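You operate a simulated robot arm through the tools that you are given. There is no shell and no other tool. Be economical: measure what you need, move in short steps, check, and stop when the job is done.

You run a simulated robot arm. Do the job below in one go: nothing can be reset, and whatever is moved stays where it is left.

Task
Flush the nozzle with the yellow band till it tests clear.
Fine: three strokes at flush, two at test; free the clamp and stand it in the good tray.

It is judged by the outcome, as a careful person would: the job done as asked, and still so three seconds after it is handed in. It fails if anything else is knocked over, pushed out of place, dropped, spilled or broken.

Robot
A 6-joint arm with a two-finger parallel gripper, fixed in place. Base frame: the origin is at the foot of the arm, x ahead of it, y to its left, z up; the work surface is at about z = 0. Readings come in mm, rad, newtons and seconds.
With the tool pointing down near the work surface it reaches from about 140 to 580 mm from the base axis. Its first joint turns from -1.152 to 1.152 rad. Payload 2.1 kg.
The TCP is the grasp point between the finger pads, 30 mm short of the fingertips. In the tool frame z runs along the fingers and y along their closing line. The gripper opens to 94 mm. The fingers are 28 mm wide and 10 mm thick; the gripper's body (50 by 96 mm) begins 55 mm behind the TCP.
Orientation is that of the tool frame in the base frame, as [roll, pitch, yaw] about the fixed x, y, z axes, in that order (R = Rz(yaw) Ry(pitch) Rx(roll)). With the fingers straight down and closing along the base's y, the tool's x points along the base's -x, its y along +y and its z along -z.

Tools
- The arm moves only by the tool play_rows. Its argument "moves" is a list of rows, each a list of 7 numbers: the shift along the base's x, y, z in mm, then the turn, a rotation vector about the base's x, y, z in rad, then the closure, from 0 (fully open) to 1 (shut). In form: [[tx, ty, tz, wx, wy, wz, grip], ...]. A call has 1 to 10 rows; each row shifts and turns the commanded pose from where the row before left it. Each row takes 0.2 s and may step no farther than 50 mm and 0.15 rad from the row before; otherwise, or with a gripper value out of range, the whole call is refused. A pose out of reach is approached as far as the arm can. The call stops where the force on the tool passes 70 N (or 10 N more than at its start, if that is more) or the arm is blocked; 0.2 s more then pass. The fingers move at their own pace (about 72 mm/s each) and stop on an object; they squeeze with about 40 N. The grip force told is the motor's: it shows also when the fingers shut on nothing. Time passes only in rows, and 0.2 s behind the last, so rows that do not move let the fingers close. The reply holds the time, the measured pose of the TCP, the force on the tool along the base axes, the opening and the grip force, in the units named above and with some noise.
- Cameras (640 x 400 px; columns grow to the right, rows downward): "scene" is fixed at [56.3, -360.3, 500]; the picture's right is [0.80, -0.60, 0.00], its down [-0.30, -0.40, -0.86] and it looks along [0.52, 0.69, -0.50] (base axes); focal length 319 px, centre (320, 200). "wrist" rides on the gripper at [-37, 0, -58] in the tool frame; the picture's right is [0.00, -1.00, 0.00], its down [0.97, 0.00, -0.24] and it looks along [0.24, 0.00, 0.97] (tool axes); focal length 218 px, centre (320, 200).
- camera(camera): a new picture of that camera. The clock stands still meanwhile.
- locate(camera, pixels): for up to 12 pixels [column, row] of the newest picture of that camera ("zoom" is the newest enlarged one), the place [x, y, z] in the base frame of the surface seen there, good to about 2 mm, but the place of the scene camera against the robot may be out by one fixed shift of up to 18 mm in any direction. The clock stands still meanwhile.
- inspect(camera, box): a new picture of the part [left, top, right, bottom] of that camera's present view, enlarged. The clock stands still meanwhile.
- sign_off(): hands the job in; it is judged then, once.

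Go step by step. Measure first, check grasps and placings, and put right what went wrong. The budget is 80 turns and 54 pictures, counting those below and the enlarged ones. Unless the task says otherwise, let go and move clear before handing in, and close with one line.

The tools are called after "Emit:" as a command line: name --pt "numbers of a row" for each row, then --argument value for the rest, lists and objects as JSON in quotes. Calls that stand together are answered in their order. play_rows: Moves the arm, as the interface text tells. Its arguments: {"type":"object","properties":{"moves":{"type":"array","items":{"type":"array","items":{"type":"number"}}}},"required":["moves"]} The other tools are called the same way: camera (camera) takes a picture; locate (camera, pixels) gives the place of the surface under pixels of a picture; inspect (camera, box) takes an enlarged picture of a part of a camera's view; sign_off () hands the job in.

At the start:

```text
time_s: 0.0
tcp_pos: [264.6, -22.8, 309.6]
tcp_rot: [-3.139, 0.002, 3.141]
contact_force: [0.7, 0.5, 0.1]
finger_gap: 94.0
grip_force: 0.1
```

scene: 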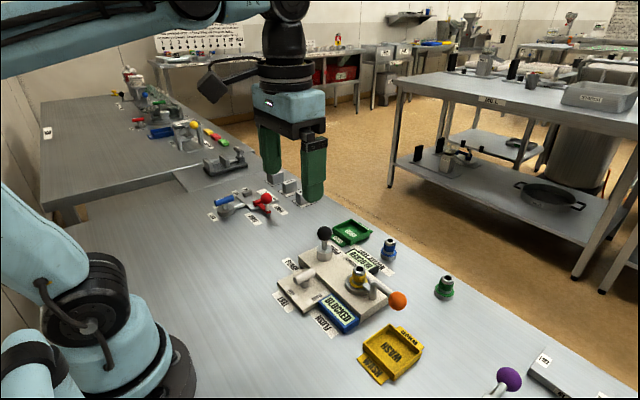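
wrist: 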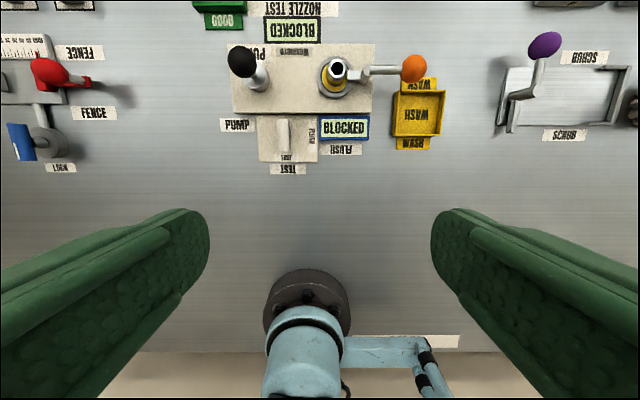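

The pictures show a nozzle test bench with a black pump knob, a flush/test selector, an orange clamp lever and the yellow-banded nozzle in the clamp. I'll look closer before moving.

Emit:
inspect --camera "scene" --box '[260, 200, 480, 390]'

Emit:
inspect --camera "wrist" --box '[180, 0, 480, 190]'

```text
2.11 times, centred on (370, 295) of scene
```

zoom: 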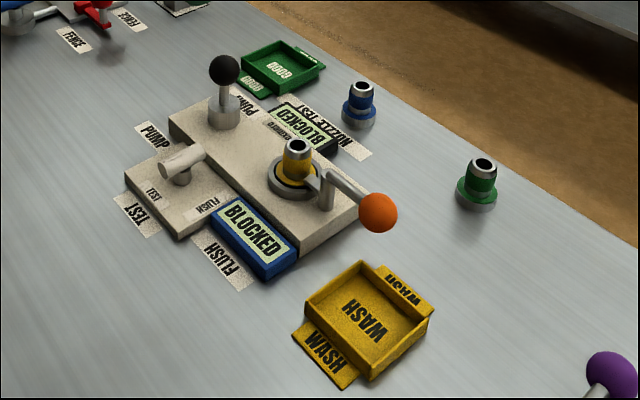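

```text
2.11 times, centred on (330, 95) of wrist
```

zoom: 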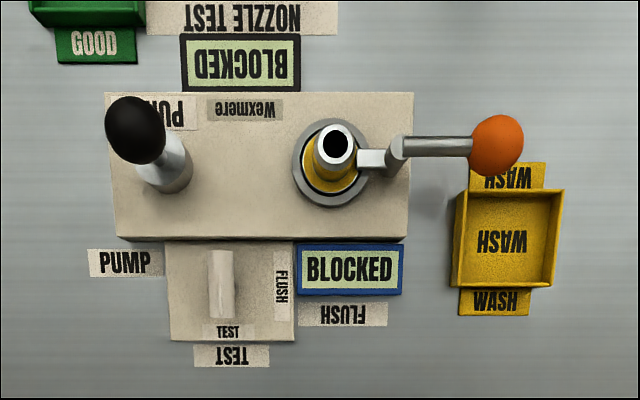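

The selector bar at zoom (222,280) points to TEST, FLUSH lies to its -y side, and the clamp lever ends in an orange ball at (495,145). I'll measure the parts.

Emit:
locate --camera "zoom" --pixels '[[135, 125], [165, 180], [222, 258], [222, 310], [180, 330], [335, 145], [305, 185], [375, 160], [430, 145], [495, 140], [130, 215], [282, 285]]'

Emit:
locate --camera "scene" --pixels '[[324, 232], [325, 252], [294, 283], [306, 275], [358, 269], [397, 300], [351, 233], [375, 283], [388, 241]]'

Emit:
inspect --camera "scene" --box '[270, 215, 410, 315]'

```text
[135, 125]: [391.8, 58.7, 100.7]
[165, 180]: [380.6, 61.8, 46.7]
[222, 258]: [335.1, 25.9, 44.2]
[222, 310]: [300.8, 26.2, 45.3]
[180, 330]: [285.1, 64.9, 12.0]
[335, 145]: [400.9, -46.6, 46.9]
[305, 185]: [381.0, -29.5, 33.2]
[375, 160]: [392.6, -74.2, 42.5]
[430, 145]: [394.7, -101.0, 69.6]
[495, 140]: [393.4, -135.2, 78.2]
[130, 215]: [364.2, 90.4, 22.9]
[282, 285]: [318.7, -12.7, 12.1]
```

```text
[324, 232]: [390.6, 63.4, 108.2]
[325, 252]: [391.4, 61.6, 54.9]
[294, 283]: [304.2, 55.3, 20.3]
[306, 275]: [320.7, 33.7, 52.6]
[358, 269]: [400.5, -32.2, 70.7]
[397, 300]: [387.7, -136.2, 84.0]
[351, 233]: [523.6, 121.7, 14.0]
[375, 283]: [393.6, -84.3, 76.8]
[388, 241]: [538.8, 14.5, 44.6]
```

```text
4.00 times, centred on (340, 265) of scene
```

zoom: 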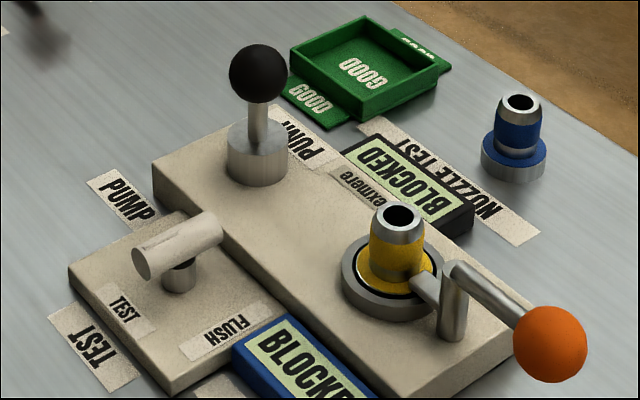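

The selector bar lies along x at about (318, 26, 44), the pump knob is near (390, 61, 97), and the scene camera reads about 6 mm high. I'll move above the selector and look down at it.

Emit:
play_rows --pt "18 16 -40 0 0 0 0.3" --pt "18 16 -40 0 0 0 0.45" --pt "18 16 -40 0 0 0 0.45" --pt "0 0 -30 0 0 0 0.45" --pt "0 0 0 0 0 0 0.45"

Emit:
camera --camera "wrist"

Emit:
camera --camera "scene"

```text
time_s: 1.2
tcp_pos: [317.5, 25.7, 158.9]
tcp_rot: [-3.139, 0.003, 3.141]
contact_force: [1.0, 1.0, 0.4]
finger_gap: 51.4
grip_force: 0.1
```

```text
48 pictures are left
```

wrist: 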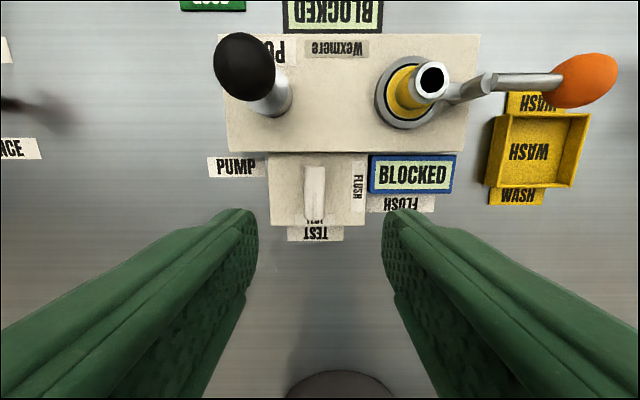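

```text
47 pictures are left
```

scene: 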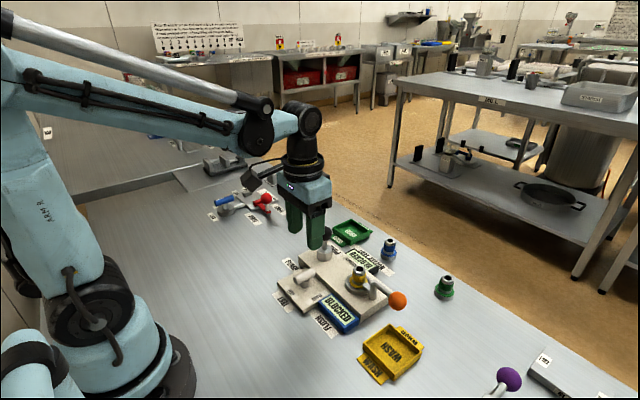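

From here the bar spans (314,168) to (315,220) in the wrist view, midway between the fingers. I'll measure the bar, plate, display box and knob.

Emit:
locate --camera "wrist" --pixels '[[314, 168], [307, 190], [323, 190], [315, 216], [283, 210], [376, 186], [450, 170], [280, 148], [245, 65], [245, 38], [217, 65], [275, 65]]'

```text
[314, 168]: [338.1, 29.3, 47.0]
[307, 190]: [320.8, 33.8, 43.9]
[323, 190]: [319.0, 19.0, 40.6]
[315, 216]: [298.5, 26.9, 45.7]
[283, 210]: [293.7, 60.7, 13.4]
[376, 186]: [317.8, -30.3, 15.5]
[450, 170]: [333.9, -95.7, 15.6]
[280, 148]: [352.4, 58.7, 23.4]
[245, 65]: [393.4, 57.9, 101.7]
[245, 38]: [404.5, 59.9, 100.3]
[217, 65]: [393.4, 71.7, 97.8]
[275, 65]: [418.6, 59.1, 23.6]
```

The bar's centre is at about (319, 27), with its top at z 46 and the plate at z 13. I'll lower around it and close.

Emit:
play_rows --pt "1 1 -40 0 0 0 0.45" --pt "0 0 -40 0 0 0 0.45" --pt "0 0 -28 0 0 0 0.45" --pt "0 0 0 0 0 0 0.9" --pt "0 0 0 0 0 0 0.9" --pt "0 0 0 0 0 0 0.9"

Emit:
camera --camera "wrist"

```text
time_s: 2.6
tcp_pos: [319.1, 27.8, 51.5]
tcp_rot: [3.138, 0.0, -3.14]
contact_force: [0.7, 22.5, -9.2]
finger_gap: 22.3
grip_force: 11.2
```

```text
46 pictures are left
```

wrist: 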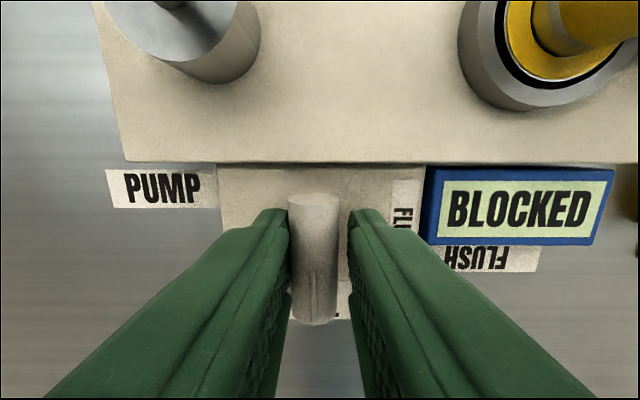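

The +y finger touched first (Fy 22 N, gap 22). I'll shift a little towards +y and finish closing.

Emit:
play_rows --pt "0 2 0 0 0 0 0.9" --pt "0 1 0 0 0 0 0.9" --pt "0 0 0 0 0 0 0.9"

```text
time_s: 3.4
tcp_pos: [319.8, 28.7, 52.0]
tcp_rot: [3.141, 0.002, -3.141]
contact_force: [1.1, 16.8, 6.8]
finger_gap: 19.0
grip_force: 7.8
```

Emit:
play_rows --pt "0 0 0 0 0 0 1" --pt "0 0 0 0 0 0 1"

Emit:
camera --camera "wrist"

Emit:
inspect --camera "scene" --box '[250, 215, 410, 330]'

```text
time_s: 4.0
tcp_pos: [320.0, 29.2, 52.5]
tcp_rot: [3.14, 0.003, -3.14]
contact_force: [3.2, 18.3, 3.9]
finger_gap: 17.8
grip_force: 45.0
```

```text
45 pictures are left
```

wrist: 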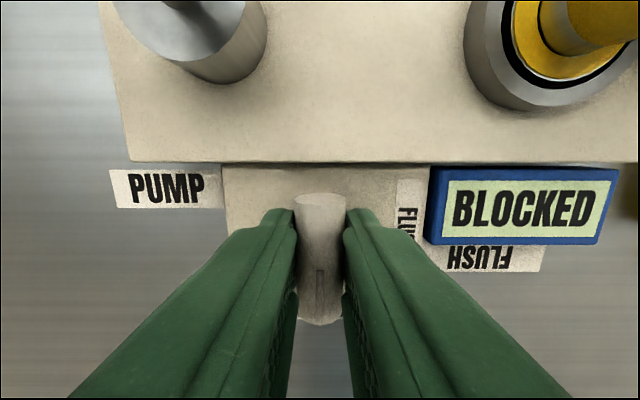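

```text
3.48 times, centred on (330, 272) of scene
```

zoom: 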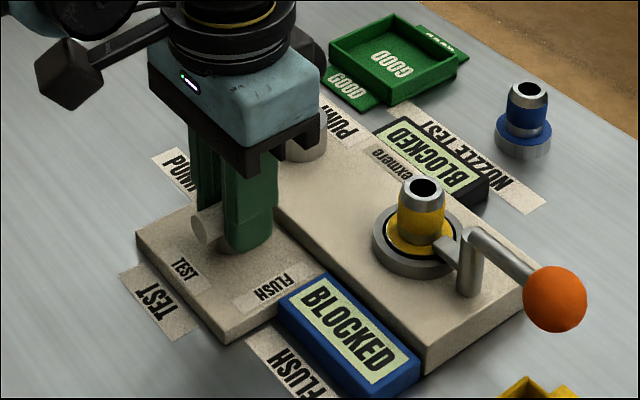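

The bar is gripped (gap 17.8, 45 N). I'll ease sideways by 1 mm, then turn it towards FLUSH (positive about z) in small steps.

Emit:
play_rows --pt "0 0.7 0 0 0 0 1" --pt "0 0 0 0 0 0.1 1" --pt "0 0 0 0 0 0.1 1" --pt "0 0 0 0 0 0.1 1" --pt "0 0 0 0 0 0.1 1"

Emit:
inspect --camera "scene" --box '[250, 215, 410, 330]'

```text
time_s: 5.2
tcp_pos: [318.6, 30.3, 52.8]
tcp_rot: [3.136, 0.001, -2.738]
contact_force: [2.0, 25.0, -36.1]
finger_gap: 17.7
grip_force: 45.3
```

```text
3.48 times, centred on (330, 272) of scene
```

zoom: 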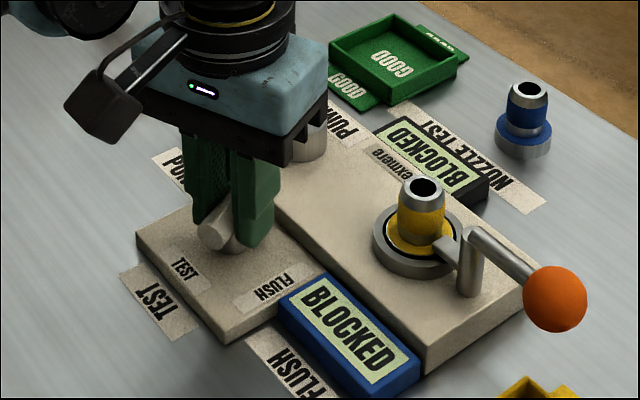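

The bar is turning with the gripper. I'll carry on.

Emit:
play_rows --pt "0 0.5 0 0 0 0.12 1" --pt "0 0.5 0 0 0 0.12 1" --pt "0 0 0 0 0 0.12 1" --pt "0 0 0 0 0 0.12 1"

```text
time_s: 6.2
tcp_pos: [318.9, 31.9, 52.8]
tcp_rot: [3.136, 0.002, -2.257]
contact_force: [-14.7, 24.3, -0.5]
finger_gap: 17.7
grip_force: 44.8
```

Emit:
play_rows --pt "0 0 0 0 0 0.12 1" --pt "-0.5 0 0 0 0 0.12 1" --pt "0 0 0 0 0 0.12 1" --pt "0 0 0 0 0 0.12 1"

Emit:
inspect --camera "scene" --box '[250, 215, 410, 330]'

```text
time_s: 7.2
tcp_pos: [317.4, 32.5, 51.2]
tcp_rot: [3.134, 0.005, -1.779]
contact_force: [-28.1, 25.7, 26.8]
finger_gap: 17.8
grip_force: 45.3
```

```text
3.48 times, centred on (330, 272) of scene
```

zoom: 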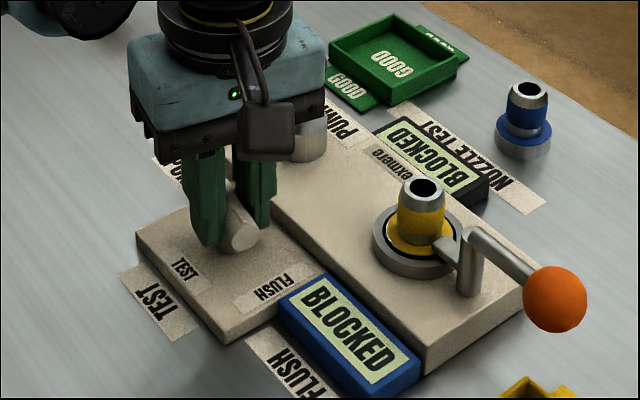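

Emit:
play_rows --pt "-0.5 0 0 0 0 0.1 1" --pt "-0.5 0 0 0 0 0.1 1" --pt "0 0 0 0 0 0.03 1"

```text
time_s: 8.0
tcp_pos: [316.5, 31.6, 51.3]
tcp_rot: [3.136, 0.009, -1.552]
contact_force: [-26.8, 26.0, 9.9]
finger_gap: 18.1
grip_force: 45.0
```

Now at about 90°. I'll release, rise and check the bar.

Emit:
play_rows --pt "0 0 0 0 0 0 0.6" --pt "0 0 0 0 0 0 0.6" --pt "0 0 30 0 0 0 0.6" --pt "0 0 40 0 0 0 0.6" --pt "0 0 30 0 0 0 0.6"

Emit:
inspect --camera "scene" --box '[250, 215, 410, 330]'

Emit:
camera --camera "wrist"

```text
time_s: 9.2
tcp_pos: [318.9, 29.9, 153.8]
tcp_rot: [-3.139, 0.0, -1.553]
contact_force: [-0.9, 1.3, -0.5]
finger_gap: 37.9
grip_force: 0.0
```

```text
3.48 times, centred on (330, 272) of scene
```

zoom: 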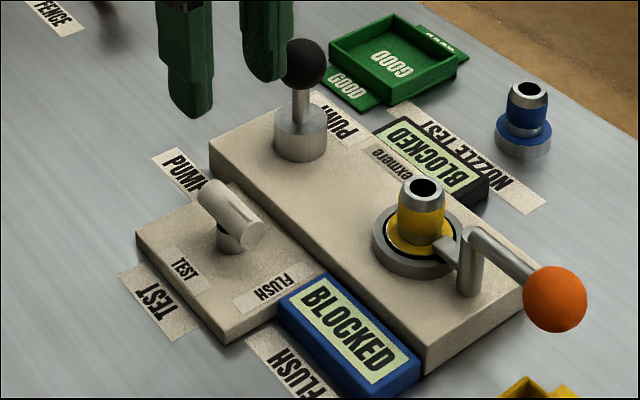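

```text
40 pictures are left
```

wrist: 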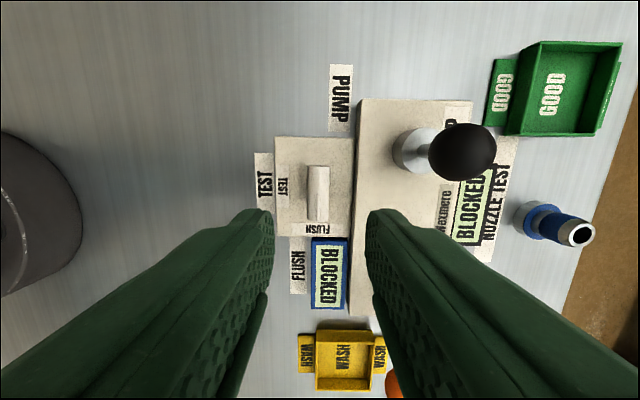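

The bar now points at FLUSH (wrist (318,195)). Next I'll locate the pump knob and collar from this view.

Emit:
locate --camera "wrist" --pixels '[[463, 152], [432, 150], [463, 126], [463, 178], [396, 150], [412, 132], [412, 170], [318, 170], [318, 215]]'

Emit:
inspect --camera "scene" --box '[285, 210, 365, 270]'

```text
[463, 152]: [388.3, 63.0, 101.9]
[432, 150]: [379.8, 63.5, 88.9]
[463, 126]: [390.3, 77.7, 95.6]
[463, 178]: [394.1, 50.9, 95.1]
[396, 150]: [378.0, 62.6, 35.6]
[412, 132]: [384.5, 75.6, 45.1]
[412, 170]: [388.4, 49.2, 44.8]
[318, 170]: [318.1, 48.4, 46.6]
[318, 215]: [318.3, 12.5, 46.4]
```

```text
6.67 times, centred on (325, 240) of scene
```

zoom: 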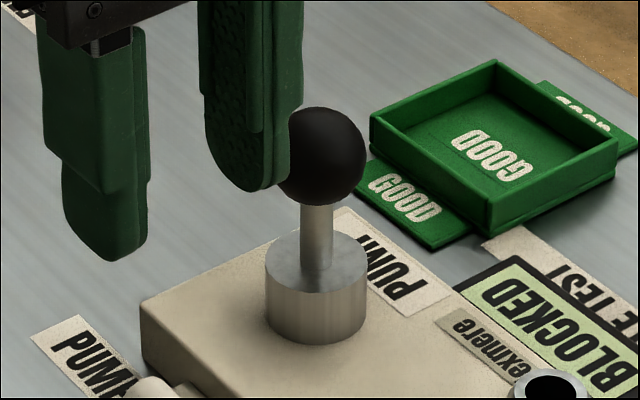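

The knob centre is at about (392, 63, 93) with its top near z 108, above a collar, so it is a plunger. I'll close the fingers, move over it and press gently.

Emit:
play_rows --pt "36 16 5 0 0 0 1" --pt "37 17 0 0 0 0 1" --pt "0 0 0 0 0 0 1" --pt "0 0 0 0 0 0 1" --pt "0 0 -14 0 0 0 1" --pt "0 0 -6 0 0 0 1" --pt "0 0 -5 0 0 0 1"

Emit:
inspect --camera "scene" --box '[270, 185, 390, 285]'

```text
time_s: 10.8
tcp_pos: [392.5, 62.9, 132.7]
tcp_rot: [-3.139, 0.003, -1.552]
contact_force: [0.3, 0.1, 0.3]
finger_gap: 0.0
grip_force: 33.1
```

```text
4.00 times, centred on (330, 235) of scene
```

zoom: 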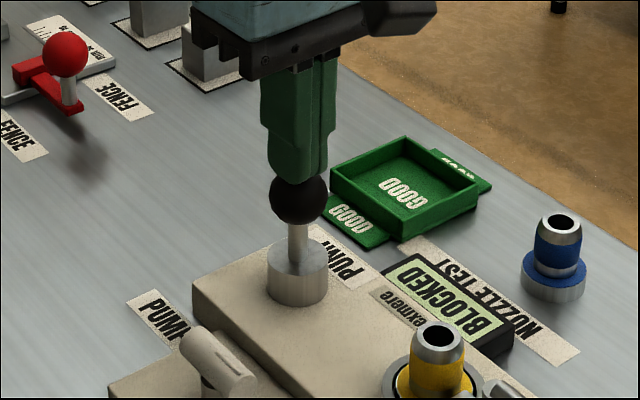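

The fingertips sit just above the knob and centred, with no force yet. I'll press down in small steps.

Emit:
play_rows --pt "0 0 -4 0 0 0 1" --pt "0 0 -4 0 0 0 1" --pt "0 0 -4 0 0 0 1"

Emit:
inspect --camera "scene" --box '[270, 185, 390, 285]'

```text
time_s: 11.6
tcp_pos: [392.8, 63.6, 119.9]
tcp_rot: [-3.139, 0.0, -1.553]
contact_force: [0.3, -0.8, 1.9]
finger_gap: 0.0
grip_force: 33.1
```

```text
4.00 times, centred on (330, 235) of scene
```

zoom: 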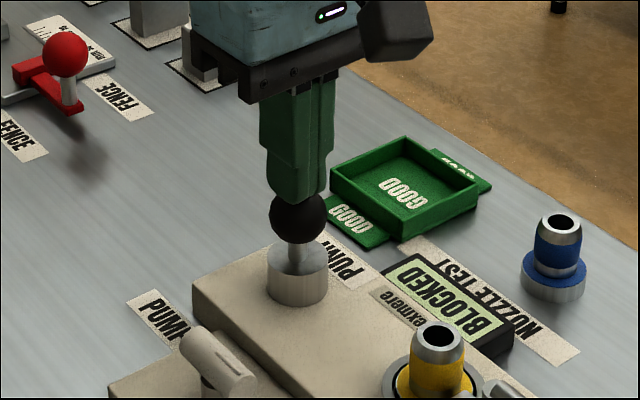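

The knob is sliding down with little force. I'll continue to the bottom stop.

Emit:
play_rows --pt "0 0 -4 0 0 0 1" --pt "0 0 -4 0 0 0 1" --pt "0 0 -3 0 0 0 1" --pt "0 0 -3 0 0 0 1" --pt "0 0 -2 0 0 0 1"

Emit:
inspect --camera "scene" --box '[270, 185, 390, 285]'

```text
time_s: 12.6
tcp_pos: [391.3, 63.0, 109.5]
tcp_rot: [-3.139, 0.002, -1.552]
contact_force: [-2.7, -0.4, 36.3]
finger_gap: 0.0
grip_force: 32.8
stopped in row 4: the force on the tool passed its limit (the readings are from after the stop); the commanded pose is now the measured one
```

```text
4.00 times, centred on (330, 235) of scene
```

zoom: 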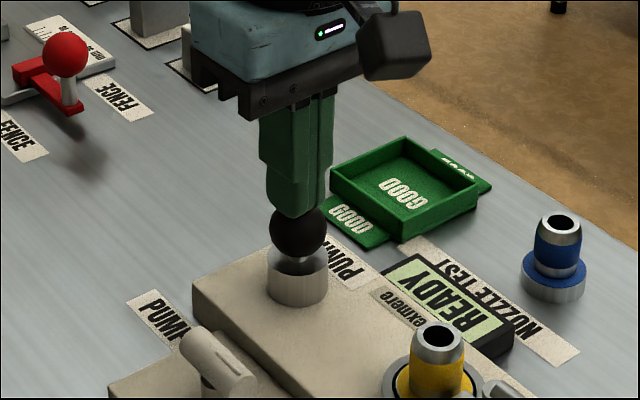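

The bottom stop is at TCP z about 109.5 and the test display now reads READY, so the first stroke counted. I'll raise to see whether the plunger springs back.

Emit:
play_rows --pt "0 0 12 0 0 0 1" --pt "0 0 15 0 0 0 1" --pt "0 0 0 0 0 0 1"

Emit:
inspect --camera "scene" --box '[270, 215, 410, 325]'

```text
time_s: 13.4
tcp_pos: [391.8, 63.0, 137.0]
tcp_rot: [-3.14, 0.001, -1.552]
contact_force: [-0.2, 0.2, 0.5]
finger_gap: 0.0
grip_force: 33.0
```

```text
3.64 times, centred on (340, 270) of scene
```

zoom: 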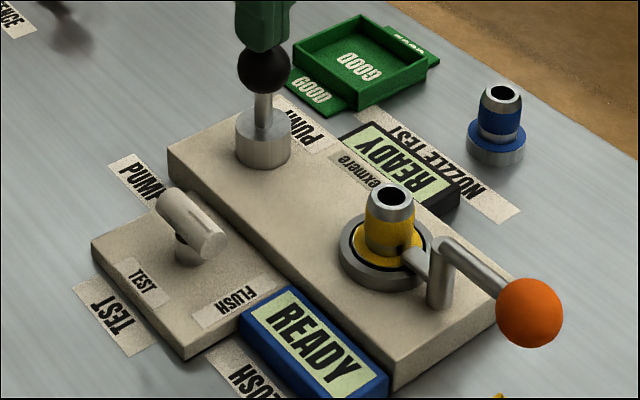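

The plunger springs back up. I'll do the second stroke and watch the display.

Emit:
play_rows --pt "0 0 -9 0 0 0 1" --pt "0 0 -8 0 0 0 1" --pt "0 0 -6 0 0 0 1" --pt "0 0 -3 0 0 0 1" --pt "0 0 -2 0 0 0 1"

Emit:
inspect --camera "scene" --box '[270, 215, 410, 325]'

```text
time_s: 14.6
tcp_pos: [392.1, 64.0, 109.7]
tcp_rot: [3.14, -0.002, -1.553]
contact_force: [-5.9, -3.4, 59.1]
finger_gap: 0.0
grip_force: 32.6
```

```text
3.64 times, centred on (340, 270) of scene
```

zoom: 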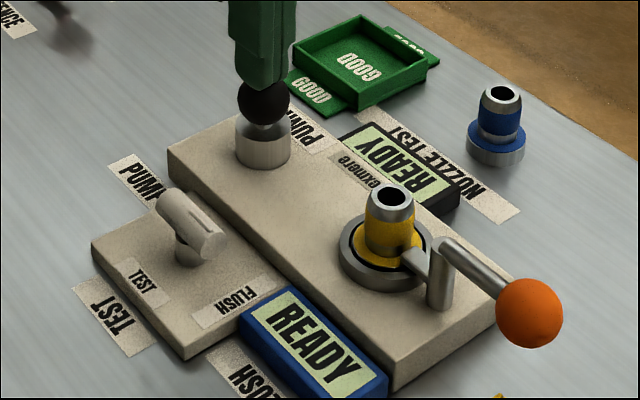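

The second stroke reached the bottom (59 N). I'll raise fully and do the third.

Emit:
play_rows --pt "0 0 13 0 0 0 1" --pt "0 0 15 0 0 0 1" --pt "0 0 0 0 0 0 1" --pt "0 0 -9 0 0 0 1" --pt "0 0 -8 0 0 0 1" --pt "0 0 -6 0 0 0 1" --pt "0 0 -3 0 0 0 1" --pt "0 0 -2 0 0 0 1"

Emit:
inspect --camera "scene" --box '[270, 215, 410, 325]'

```text
time_s: 16.4
tcp_pos: [392.5, 63.8, 110.7]
tcp_rot: [-3.141, 0.004, -1.551]
contact_force: [-1.2, 2.2, 63.6]
finger_gap: 0.2
grip_force: 33.1
```

```text
3.64 times, centred on (340, 270) of scene
```

zoom: 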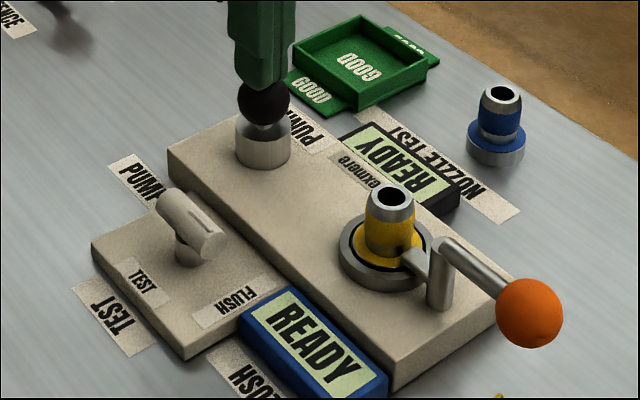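

Third stroke bottomed at 64 N. Next I'll rise, move back over the selector bar at (318, 30), open, lower and grip it.

Emit:
play_rows --pt "0 0 25 0 0 0 1" --pt "0 0 25 0 0 0 1" --pt "-37 -16.5 0 0 0 0 0.6" --pt "-37.2 -16.5 0 0 0 0 0.6" --pt "0 0 -35 0 0 0 0.6" --pt "0 0 -35 0 0 0 0.6" --pt "0 0 -36 0 0 0 0.6" --pt "0 0 0 0 0 0 1" --pt "0 0 0 0 0 0 1" --pt "0 0 0 0 0 0 1"

Emit:
inspect --camera "scene" --box '[250, 215, 410, 330]'

```text
time_s: 18.6
tcp_pos: [317.4, 30.5, 53.2]
tcp_rot: [3.139, 0.001, -1.554]
contact_force: [-14.5, 0.8, -17.2]
finger_gap: 18.0
grip_force: 45.0
```

```text
3.48 times, centred on (330, 272) of scene
```

zoom: 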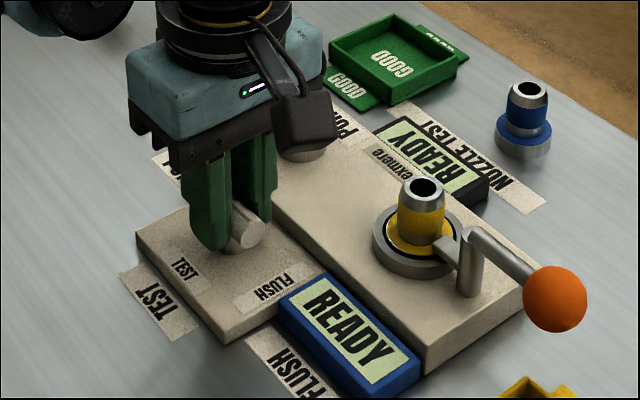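

The bar is gripped, so I'll turn it back -90° to TEST.

Emit:
play_rows --pt "-0.5 0 0 0 0 -0.13 1" --pt "0 0 0 0 0 -0.13 1" --pt "0 0 0 0 0 -0.13 1" --pt "0 0 0 0 0 -0.13 1" --pt "0 0 0 0 0 -0.13 1" --pt "0 0 0 0 0 -0.13 1"

```text
time_s: 20.0
tcp_pos: [316.5, 30.2, 53.8]
tcp_rot: [-3.139, -0.001, -2.333]
contact_force: [-2.6, -10.2, -18.1]
finger_gap: 17.8
grip_force: 45.0
```

Emit:
play_rows --pt "0 0 0 0 0 -0.13 1" --pt "0 0 0 0 0 -0.13 1" --pt "0 0 0 0 0 -0.13 1" --pt "0 0 0 0 0 -0.13 1" --pt "0 0 0 0 0 -0.13 1" --pt "0 0 0 0 0 -0.13 1" --pt "0 0 0 0 0 -0.03 1"

Emit:
inspect --camera "scene" --box '[250, 215, 410, 330]'

```text
time_s: 21.6
tcp_pos: [318.3, 30.2, 53.2]
tcp_rot: [-3.138, -0.001, 3.14]
contact_force: [-1.4, -17.0, -7.2]
finger_gap: 17.9
grip_force: 45.1
```

```text
3.48 times, centred on (330, 272) of scene
```

zoom: 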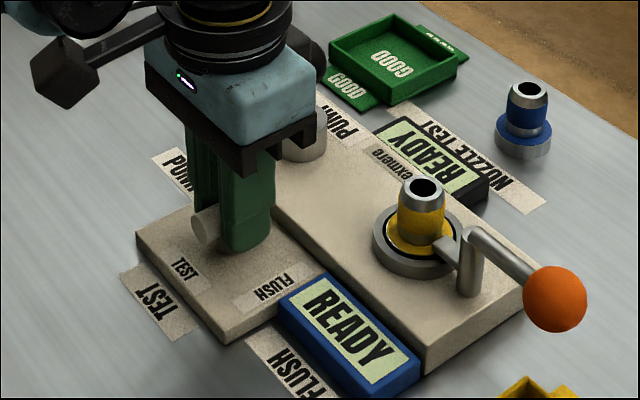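

The bar is back at TEST. I'll release, rise and move over the knob.

Emit:
play_rows --pt "0 0 0 0 0 0 0.6" --pt "0 0 0 0 0 0 0.6" --pt "0 0 35 0 0 0 0.6" --pt "0 0 35 0 0 0 0.6" --pt "0 0 32 0 0 0 0.6" --pt "37 16.5 0 0 0 0 1" --pt "37.5 16.5 0 0 0 0 1" --pt "0 0 -8 0 0 0 1" --pt "0 0 -8 0 0 0 1"

Emit:
inspect --camera "scene" --box '[250, 215, 410, 330]'

```text
time_s: 23.6
tcp_pos: [391.0, 62.3, 138.5]
tcp_rot: [-3.14, 0.001, -3.14]
contact_force: [-0.1, 0.0, 0.3]
finger_gap: 0.2
grip_force: 32.8
```

```text
3.48 times, centred on (330, 272) of scene
```

zoom: 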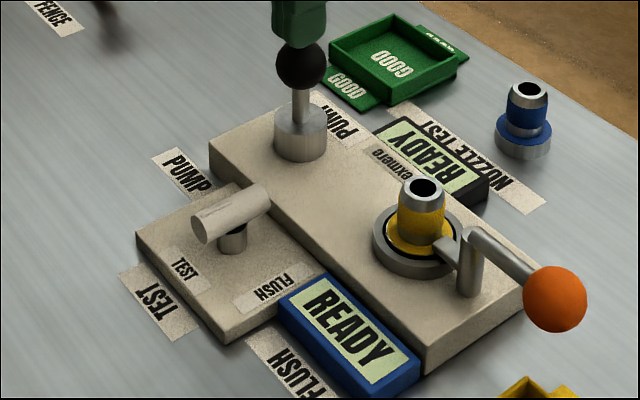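

The selector is at TEST and the fingers are over the knob. First test stroke, then a look at the display.

Emit:
play_rows --pt "1 1 -10 0 0 0 1" --pt "0 0 -8 0 0 0 1" --pt "0 0 -6 0 0 0 1" --pt "0 0 -3 0 0 0 1" --pt "0 0 -2 0 0 0 1"

Emit:
inspect --camera "scene" --box '[270, 215, 410, 325]'

```text
time_s: 24.8
tcp_pos: [391.9, 65.5, 111.5]
tcp_rot: [3.141, 0.001, 3.141]
contact_force: [-0.3, -0.4, 46.4]
finger_gap: 0.0
grip_force: 32.9
```

```text
3.64 times, centred on (340, 270) of scene
```

zoom: 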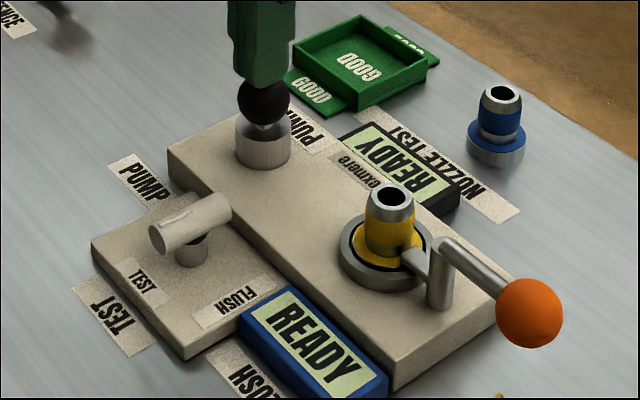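

The stroke bottomed (46 N) and the display still reads READY. I'll raise and do the second test stroke.

Emit:
play_rows --pt "0 0 14 0 0 0 1" --pt "0 0 15 0 0 0 1" --pt "0 0 0 0 0 0 1" --pt "0 0 -10 0 0 0 1" --pt "0 0 -8 0 0 0 1" --pt "0 0 -6 0 0 0 1" --pt "0 0 -3 0 0 0 1" --pt "0 0 -2 0 0 0 1"

Emit:
inspect --camera "scene" --box '[270, 215, 410, 325]'

```text
time_s: 26.6
tcp_pos: [392.8, 66.0, 110.1]
tcp_rot: [3.141, 0.0, 3.142]
contact_force: [-5.7, 0.1, 37.4]
finger_gap: 0.0
grip_force: 33.2
```

```text
3.64 times, centred on (340, 270) of scene
```

zoom: 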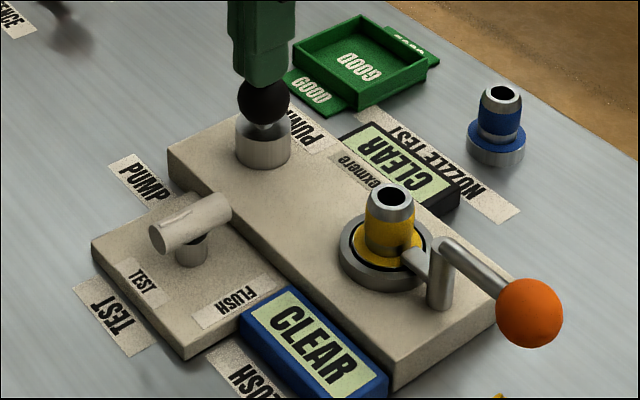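

Both displays now read CLEAR. I'll rise and move to where the wrist camera can see the clamp.

Emit:
play_rows --pt "0 0 25 0 0 0 1" --pt "0 0 30 0 0 0 1" --pt "-20 -45 10 0 0 0 0.5" --pt "-20 -45 0 0 0 0 0.5" --pt "-20 -45 0 0 0 0 0.5" --pt "0 0 0 0 0 0 0.5"

Emit:
camera --camera "wrist"

Emit:
inspect --camera "scene" --box '[330, 250, 420, 320]'

```text
refused: row 3 steps farther than a row can; nothing moved
```

```text
27 pictures are left
```

wrist: 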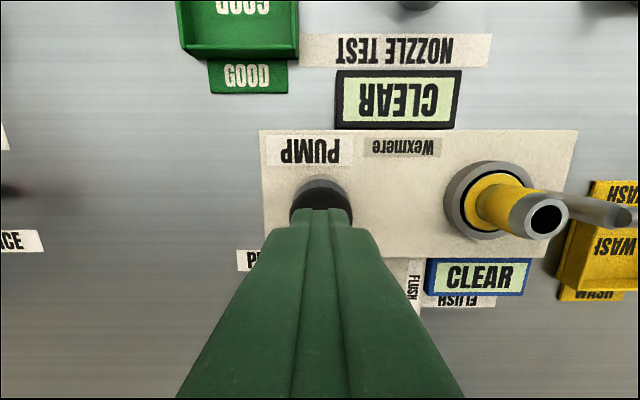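

```text
5.71 times, centred on (375, 285) of scene
```

zoom: 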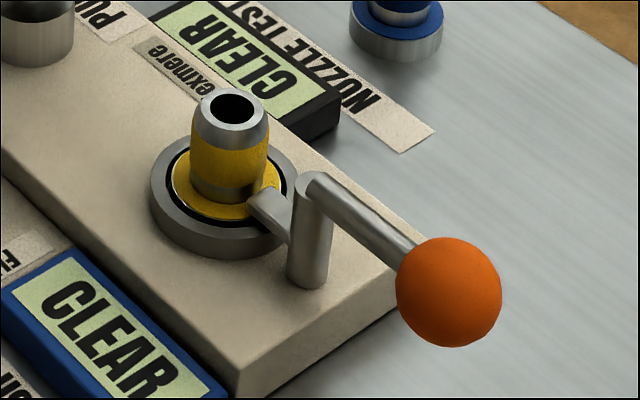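

I'll redo that move with shorter steps. The clamp looks like a vertical post with a low finger on the flange and a top lever, so it swings about z.

Emit:
play_rows --pt "0 0 25 0 0 0 1" --pt "0 0 35 0 0 0 1" --pt "-20 -40 0 0 0 0 0.7" --pt "-20 -40 0 0 0 0 0.7" --pt "-20 -40 0 0 0 0 0.7" --pt "0 -25 0 0 0 0 0.7" --pt "0 0 0 0 0 0 0.7"

Emit:
camera --camera "wrist"

```text
time_s: 28.2
tcp_pos: [330.9, -80.7, 171.6]
tcp_rot: [-3.14, 0.001, -3.14]
contact_force: [0.3, 0.5, 0.9]
finger_gap: 28.3
grip_force: 0.0
```

```text
25 pictures are left
```

wrist: 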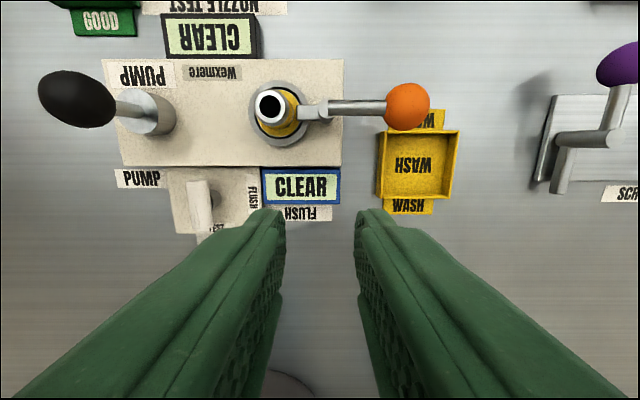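

Emit:
inspect --camera "wrist" --box '[230, 60, 450, 200]'

Emit:
locate --camera "wrist" --pixels '[[408, 105], [408, 84], [408, 128], [386, 105], [429, 105], [350, 106], [322, 103], [305, 112], [270, 96], [285, 120], [270, 118], [245, 110]]'

```text
2.86 times, centred on (340, 130) of wrist
```

zoom: 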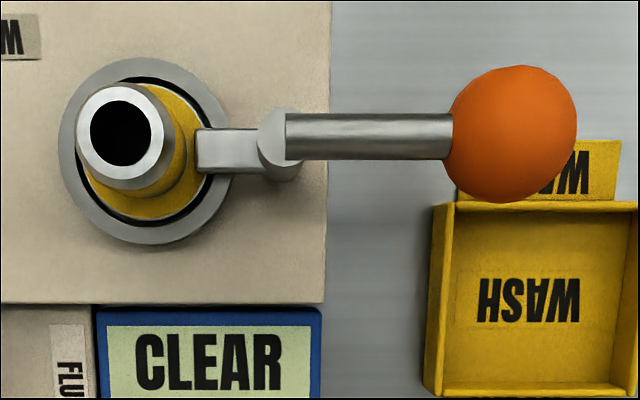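

```text
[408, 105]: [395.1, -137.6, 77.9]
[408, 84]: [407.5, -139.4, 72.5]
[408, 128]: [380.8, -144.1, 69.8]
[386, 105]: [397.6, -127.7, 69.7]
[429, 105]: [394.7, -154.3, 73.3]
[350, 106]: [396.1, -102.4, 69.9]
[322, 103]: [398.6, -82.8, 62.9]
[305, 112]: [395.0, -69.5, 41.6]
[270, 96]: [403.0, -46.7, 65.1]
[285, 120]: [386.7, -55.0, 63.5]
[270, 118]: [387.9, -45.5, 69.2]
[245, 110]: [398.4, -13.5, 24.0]
```

The ball is at about (395, -141, 65), the post at (396, -85) and the nozzle axis near (395, -46) with its top around z 68. I'll turn the gripper 90° so the fingers straddle the ball along x, then approach.

Emit:
play_rows --pt "0 -6 0 0 0 0.15 0.4" --pt "6 -6 0 0 0 0.15 0.4" --pt "6 -6 0 0 0 0.15 0.4" --pt "6 -6 0 0 0 0.15 0.4" --pt "6 -6 0 0 0 0.15 0.4" --pt "6 -6 0 0 0 0.15 0.4" --pt "6 -6 0 0 0 0.15 0.4" --pt "6 -6 0 0 0 0.15 0.4" --pt "6 -6 0 0 0 0.15 0.4" --pt "6 -6 0 0 0 0.15 0.4"

Emit:
play_rows --pt "10 0 -20 0 0 0.07 0.4" --pt "0 0 -10 0 0 0 0.4"

Emit:
camera --camera "wrist"

```text
time_s: 30.4
tcp_pos: [387.3, -139.7, 170.2]
tcp_rot: [-3.142, 0.002, -1.64]
contact_force: [-0.1, -0.1, 0.8]
finger_gap: 56.3
grip_force: 0.1
```

```text
time_s: 31.0
tcp_pos: [397.4, -138.7, 139.3]
tcp_rot: [-3.139, 0.004, -1.572]
contact_force: [0.2, 0.0, -0.3]
finger_gap: 56.4
grip_force: 0.0
```

```text
23 pictures are left
```

wrist: 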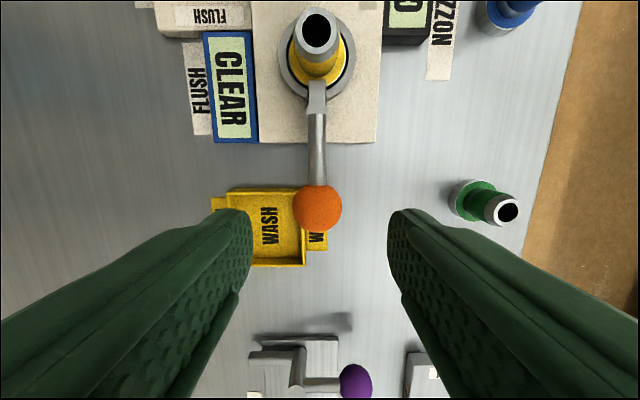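

The ball (318,207) is centred between the fingers. I'll lower around it and close.

Emit:
play_rows --pt "-1 -1 -35 0 0 0 0.4" --pt "0 0 -32 0 0 0 0.4" --pt "0 0 0 0 0 0 0.8" --pt "0 0 0 0 0 0 0.8" --pt "0 0 0 0 0 0 0.8"

Emit:
inspect --camera "scene" --box '[330, 220, 450, 330]'

```text
time_s: 32.2
tcp_pos: [395.6, -140.0, 72.2]
tcp_rot: [-3.14, 0.002, -1.573]
contact_force: [3.2, -1.1, -9.3]
finger_gap: 31.3
grip_force: 45.6
```

```text
3.64 times, centred on (390, 275) of scene
```

zoom: 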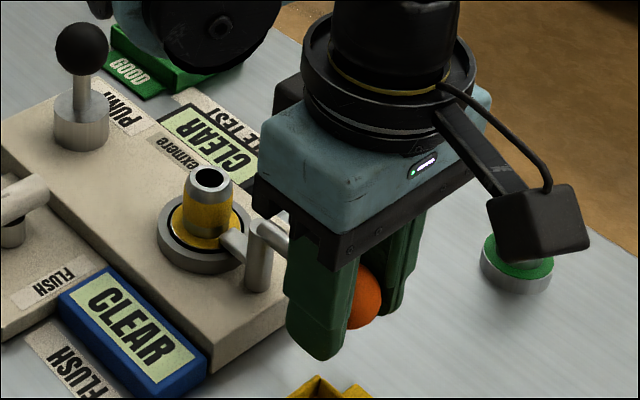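

The ball is gripped at 31 mm. I'll test the swing towards -x with one small step about the post.

Emit:
play_rows --pt "-3.4 0.1 0 0 0 -0.06 0.8" --pt "-3.4 0.3 0 0 0 -0.06 0.8"

```text
time_s: 32.8
tcp_pos: [394.5, -139.4, 73.5]
tcp_rot: [-3.121, 0.004, -1.687]
contact_force: [57.4, 9.6, -3.6]
finger_gap: 31.1
grip_force: 44.9
```

Resistance of 57 N with no movement means that direction is blocked. I'll undo it and try the other way.

Emit:
play_rows --pt "3.4 -0.3 0 0 0 0.06 0.8" --pt "3.4 -0.1 0 0 0 0.06 0.8" --pt "3.4 0.1 0 0 0 0.06 0.8" --pt "3.4 0.3 0 0 0 0.06 0.8"

```text
time_s: 33.8
tcp_pos: [400.0, -140.7, 72.0]
tcp_rot: [3.141, 0.004, -1.451]
contact_force: [-8.8, 13.4, 11.1]
finger_gap: 31.0
grip_force: 45.0
```

It swings freely towards +x. I'll follow the arc and check where the green nozzle is.

Emit:
play_rows --pt "6.6 1.2 0 0 0 0.12 0.8" --pt "6.4 2.0 0 0 0 0.12 0.8" --pt "6.2 2.7 0 0 0 0.12 0.8" --pt "5.7 3.5 0 0 0 0.12 0.8"

Emit:
camera --camera "scene"

Emit:
locate --camera "scene" --pixels '[[446, 283], [444, 293], [388, 241], [389, 255], [358, 271]]'

Emit:
inspect --camera "scene" --box '[320, 210, 470, 330]'

```text
time_s: 34.8
tcp_pos: [426.8, -130.6, 73.7]
tcp_rot: [-3.141, 0.002, -0.97]
contact_force: [-9.8, 13.5, -35.8]
finger_gap: 31.7
grip_force: 44.5
```

```text
21 pictures are left
```

scene: 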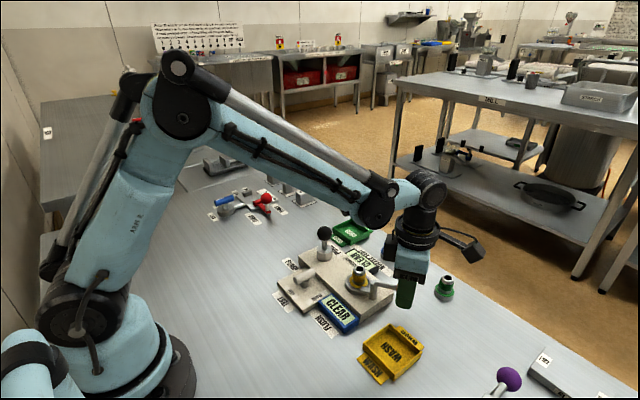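

```text
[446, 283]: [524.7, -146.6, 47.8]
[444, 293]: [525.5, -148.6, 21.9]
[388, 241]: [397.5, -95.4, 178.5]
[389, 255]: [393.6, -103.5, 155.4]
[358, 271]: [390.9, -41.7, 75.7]
```

```text
3.33 times, centred on (395, 270) of scene
```

zoom: 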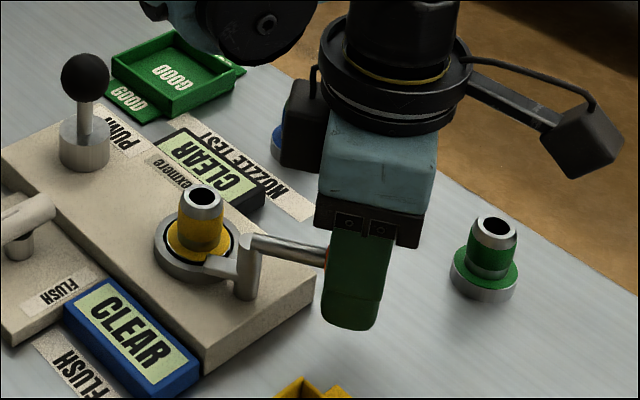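

The clamp finger is moving off the nozzle, and the green nozzle at (526,-148) is well clear. I'll carry on along the arc.

Emit:
play_rows --pt "5.3 4.1 0 0 0 0.12 0.8" --pt "4.8 4.7 0 0 0 0.12 0.8" --pt "4.2 5.3 0 0 0 0.12 0.8" --pt "3.5 5.7 0 0 0 0.12 0.8"

Emit:
inspect --camera "scene" --box '[320, 210, 470, 330]'

```text
time_s: 35.8
tcp_pos: [445.8, -110.5, 74.4]
tcp_rot: [3.14, 0.003, -0.488]
contact_force: [-18.7, 3.6, -5.5]
finger_gap: 31.1
grip_force: 44.7
```

```text
3.33 times, centred on (395, 270) of scene
```

zoom: 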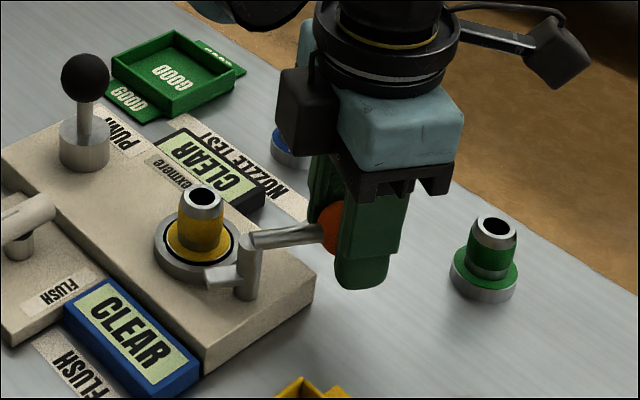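

The finger is nearly off the flange. I'll finish the swing to about 90°.

Emit:
play_rows --pt "2.8 6.1 0 0 0 0.12 0.8" --pt "2.1 6.4 0 0 0 0.12 0.8" --pt "1.2 6.6 0 0 0 0.12 0.8" --pt "0.5 6.7 0 0 0 0.12 0.8"

Emit:
inspect --camera "scene" --box '[320, 210, 470, 330]'

```text
time_s: 36.4
tcp_pos: [454.2, -86.1, 73.0]
tcp_rot: [3.095, -0.009, -0.297]
contact_force: [-0.7, -6.3, -0.2]
finger_gap: 31.4
grip_force: 45.0
out of reach, approached as far as the arm can: row 2, 3
stopped in row 3: the force on the tool passed its limit (the readings are from after the stop); the commanded pose is now the measured one
```

```text
3.33 times, centred on (395, 270) of scene
```

zoom: 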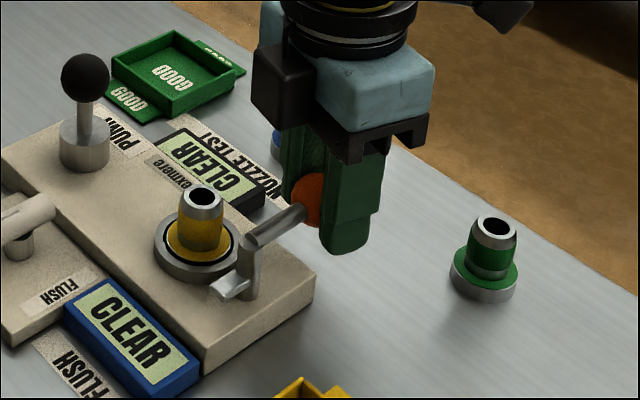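

The clamp finger is fully clear of the nozzle, about 90° open. I'll let go, rise and turn back to the normal yaw.

Emit:
play_rows --pt "0 0 0 0 0 0 0.5" --pt "0 0 0 0 0 0 0.5" --pt "0 0 35 0 0 0 0.5" --pt "0 0 35 0 0 -0.1 0.5" --pt "0 0 20 0 0 -0.15 0.5" --pt "0 0 0 0 0 -0.15 0.5" --pt "0 0 0 0 0 -0.15 0.5" --pt "-5 0 0 0 0 -0.15 0.5" --pt "-5 0 0 0 0 -0.15 0.5" --pt "-5 0 0 0 0 -0.15 0.5"

Emit:
inspect --camera "scene" --box '[300, 200, 470, 330]'

```text
time_s: 38.6
tcp_pos: [438.9, -84.1, 162.8]
tcp_rot: [3.094, -0.006, -1.298]
contact_force: [0.4, 0.9, -0.2]
finger_gap: 47.0
grip_force: 0.1
```

```text
3.08 times, centred on (385, 265) of scene
```

zoom: 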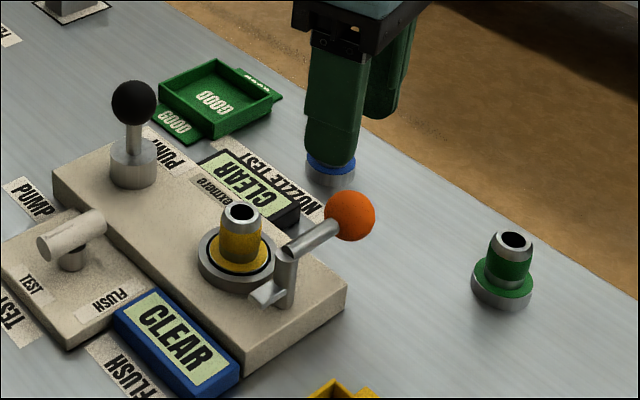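

The clamp stays open with its finger clear. I'll level the tool, finish the yaw and move over the nozzle.

Emit:
play_rows --pt "-14 12 0 0.0127 -0.045 -0.1 0.5" --pt "-14 12 0 0 0 -0.12 0.5" --pt "-15 12 -10 0 0 -0.05 0.5" --pt "0 0 -10 0 0 0 0.5"

Emit:
camera --camera "wrist"

```text
time_s: 39.6
tcp_pos: [398.5, -48.8, 144.5]
tcp_rot: [3.141, -0.007, -1.565]
contact_force: [0.3, -0.3, -0.1]
finger_gap: 47.3
grip_force: 0.0
```

```text
16 pictures are left
```

wrist: 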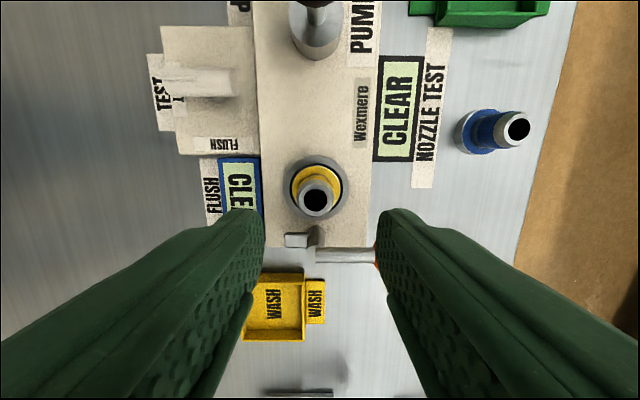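

The nozzle mouth is at (316,200). I'll measure its rim and the tray.

Emit:
locate --camera "wrist" --pixels '[[301, 198], [332, 198], [316, 184], [316, 214], [290, 185], [348, 185], [310, 172], [440, 20]]'

Emit:
inspect --camera "scene" --box '[310, 205, 410, 305]'

```text
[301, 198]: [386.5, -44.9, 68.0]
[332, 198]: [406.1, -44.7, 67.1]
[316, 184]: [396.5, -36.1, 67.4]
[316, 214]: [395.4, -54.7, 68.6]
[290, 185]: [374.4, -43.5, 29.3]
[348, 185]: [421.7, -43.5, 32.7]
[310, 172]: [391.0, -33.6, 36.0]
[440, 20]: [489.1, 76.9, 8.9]
```

```text
4.00 times, centred on (360, 255) of scene
```

zoom: 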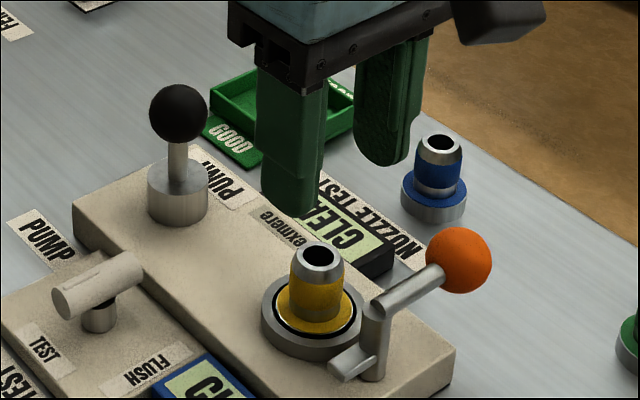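

The nozzle axis is at (396, -45), with the top at z 68 and the flange at z 36. I'll lower to TCP z 71 and grip the barrel.

Emit:
play_rows --pt "-2.5 3.8 -25 0 0 0 0.5" --pt "0 0 -25 0 0 0 0.5" --pt "0 0 -23 0 0 0 0.5" --pt "0 0 0 0 0 0 1" --pt "0 0 0 0 0 0 1" --pt "0 0 0 0 0 0 1"

Emit:
inspect --camera "scene" --box '[310, 205, 410, 305]'

```text
time_s: 41.0
tcp_pos: [393.1, -45.5, 71.5]
tcp_rot: [-3.14, -0.006, -1.564]
contact_force: [0.7, 1.2, 0.7]
finger_gap: 25.2
grip_force: 39.5
```

```text
4.00 times, centred on (360, 255) of scene
```

zoom: 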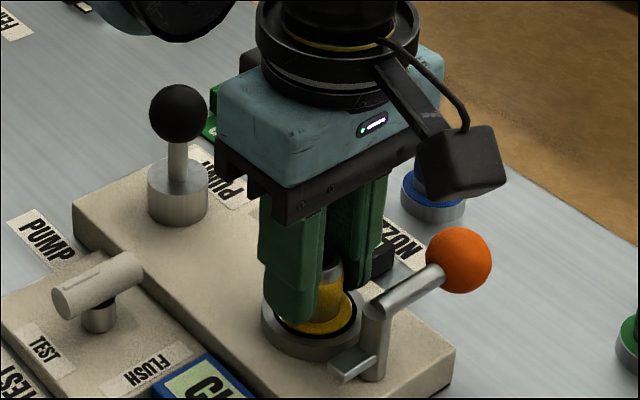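

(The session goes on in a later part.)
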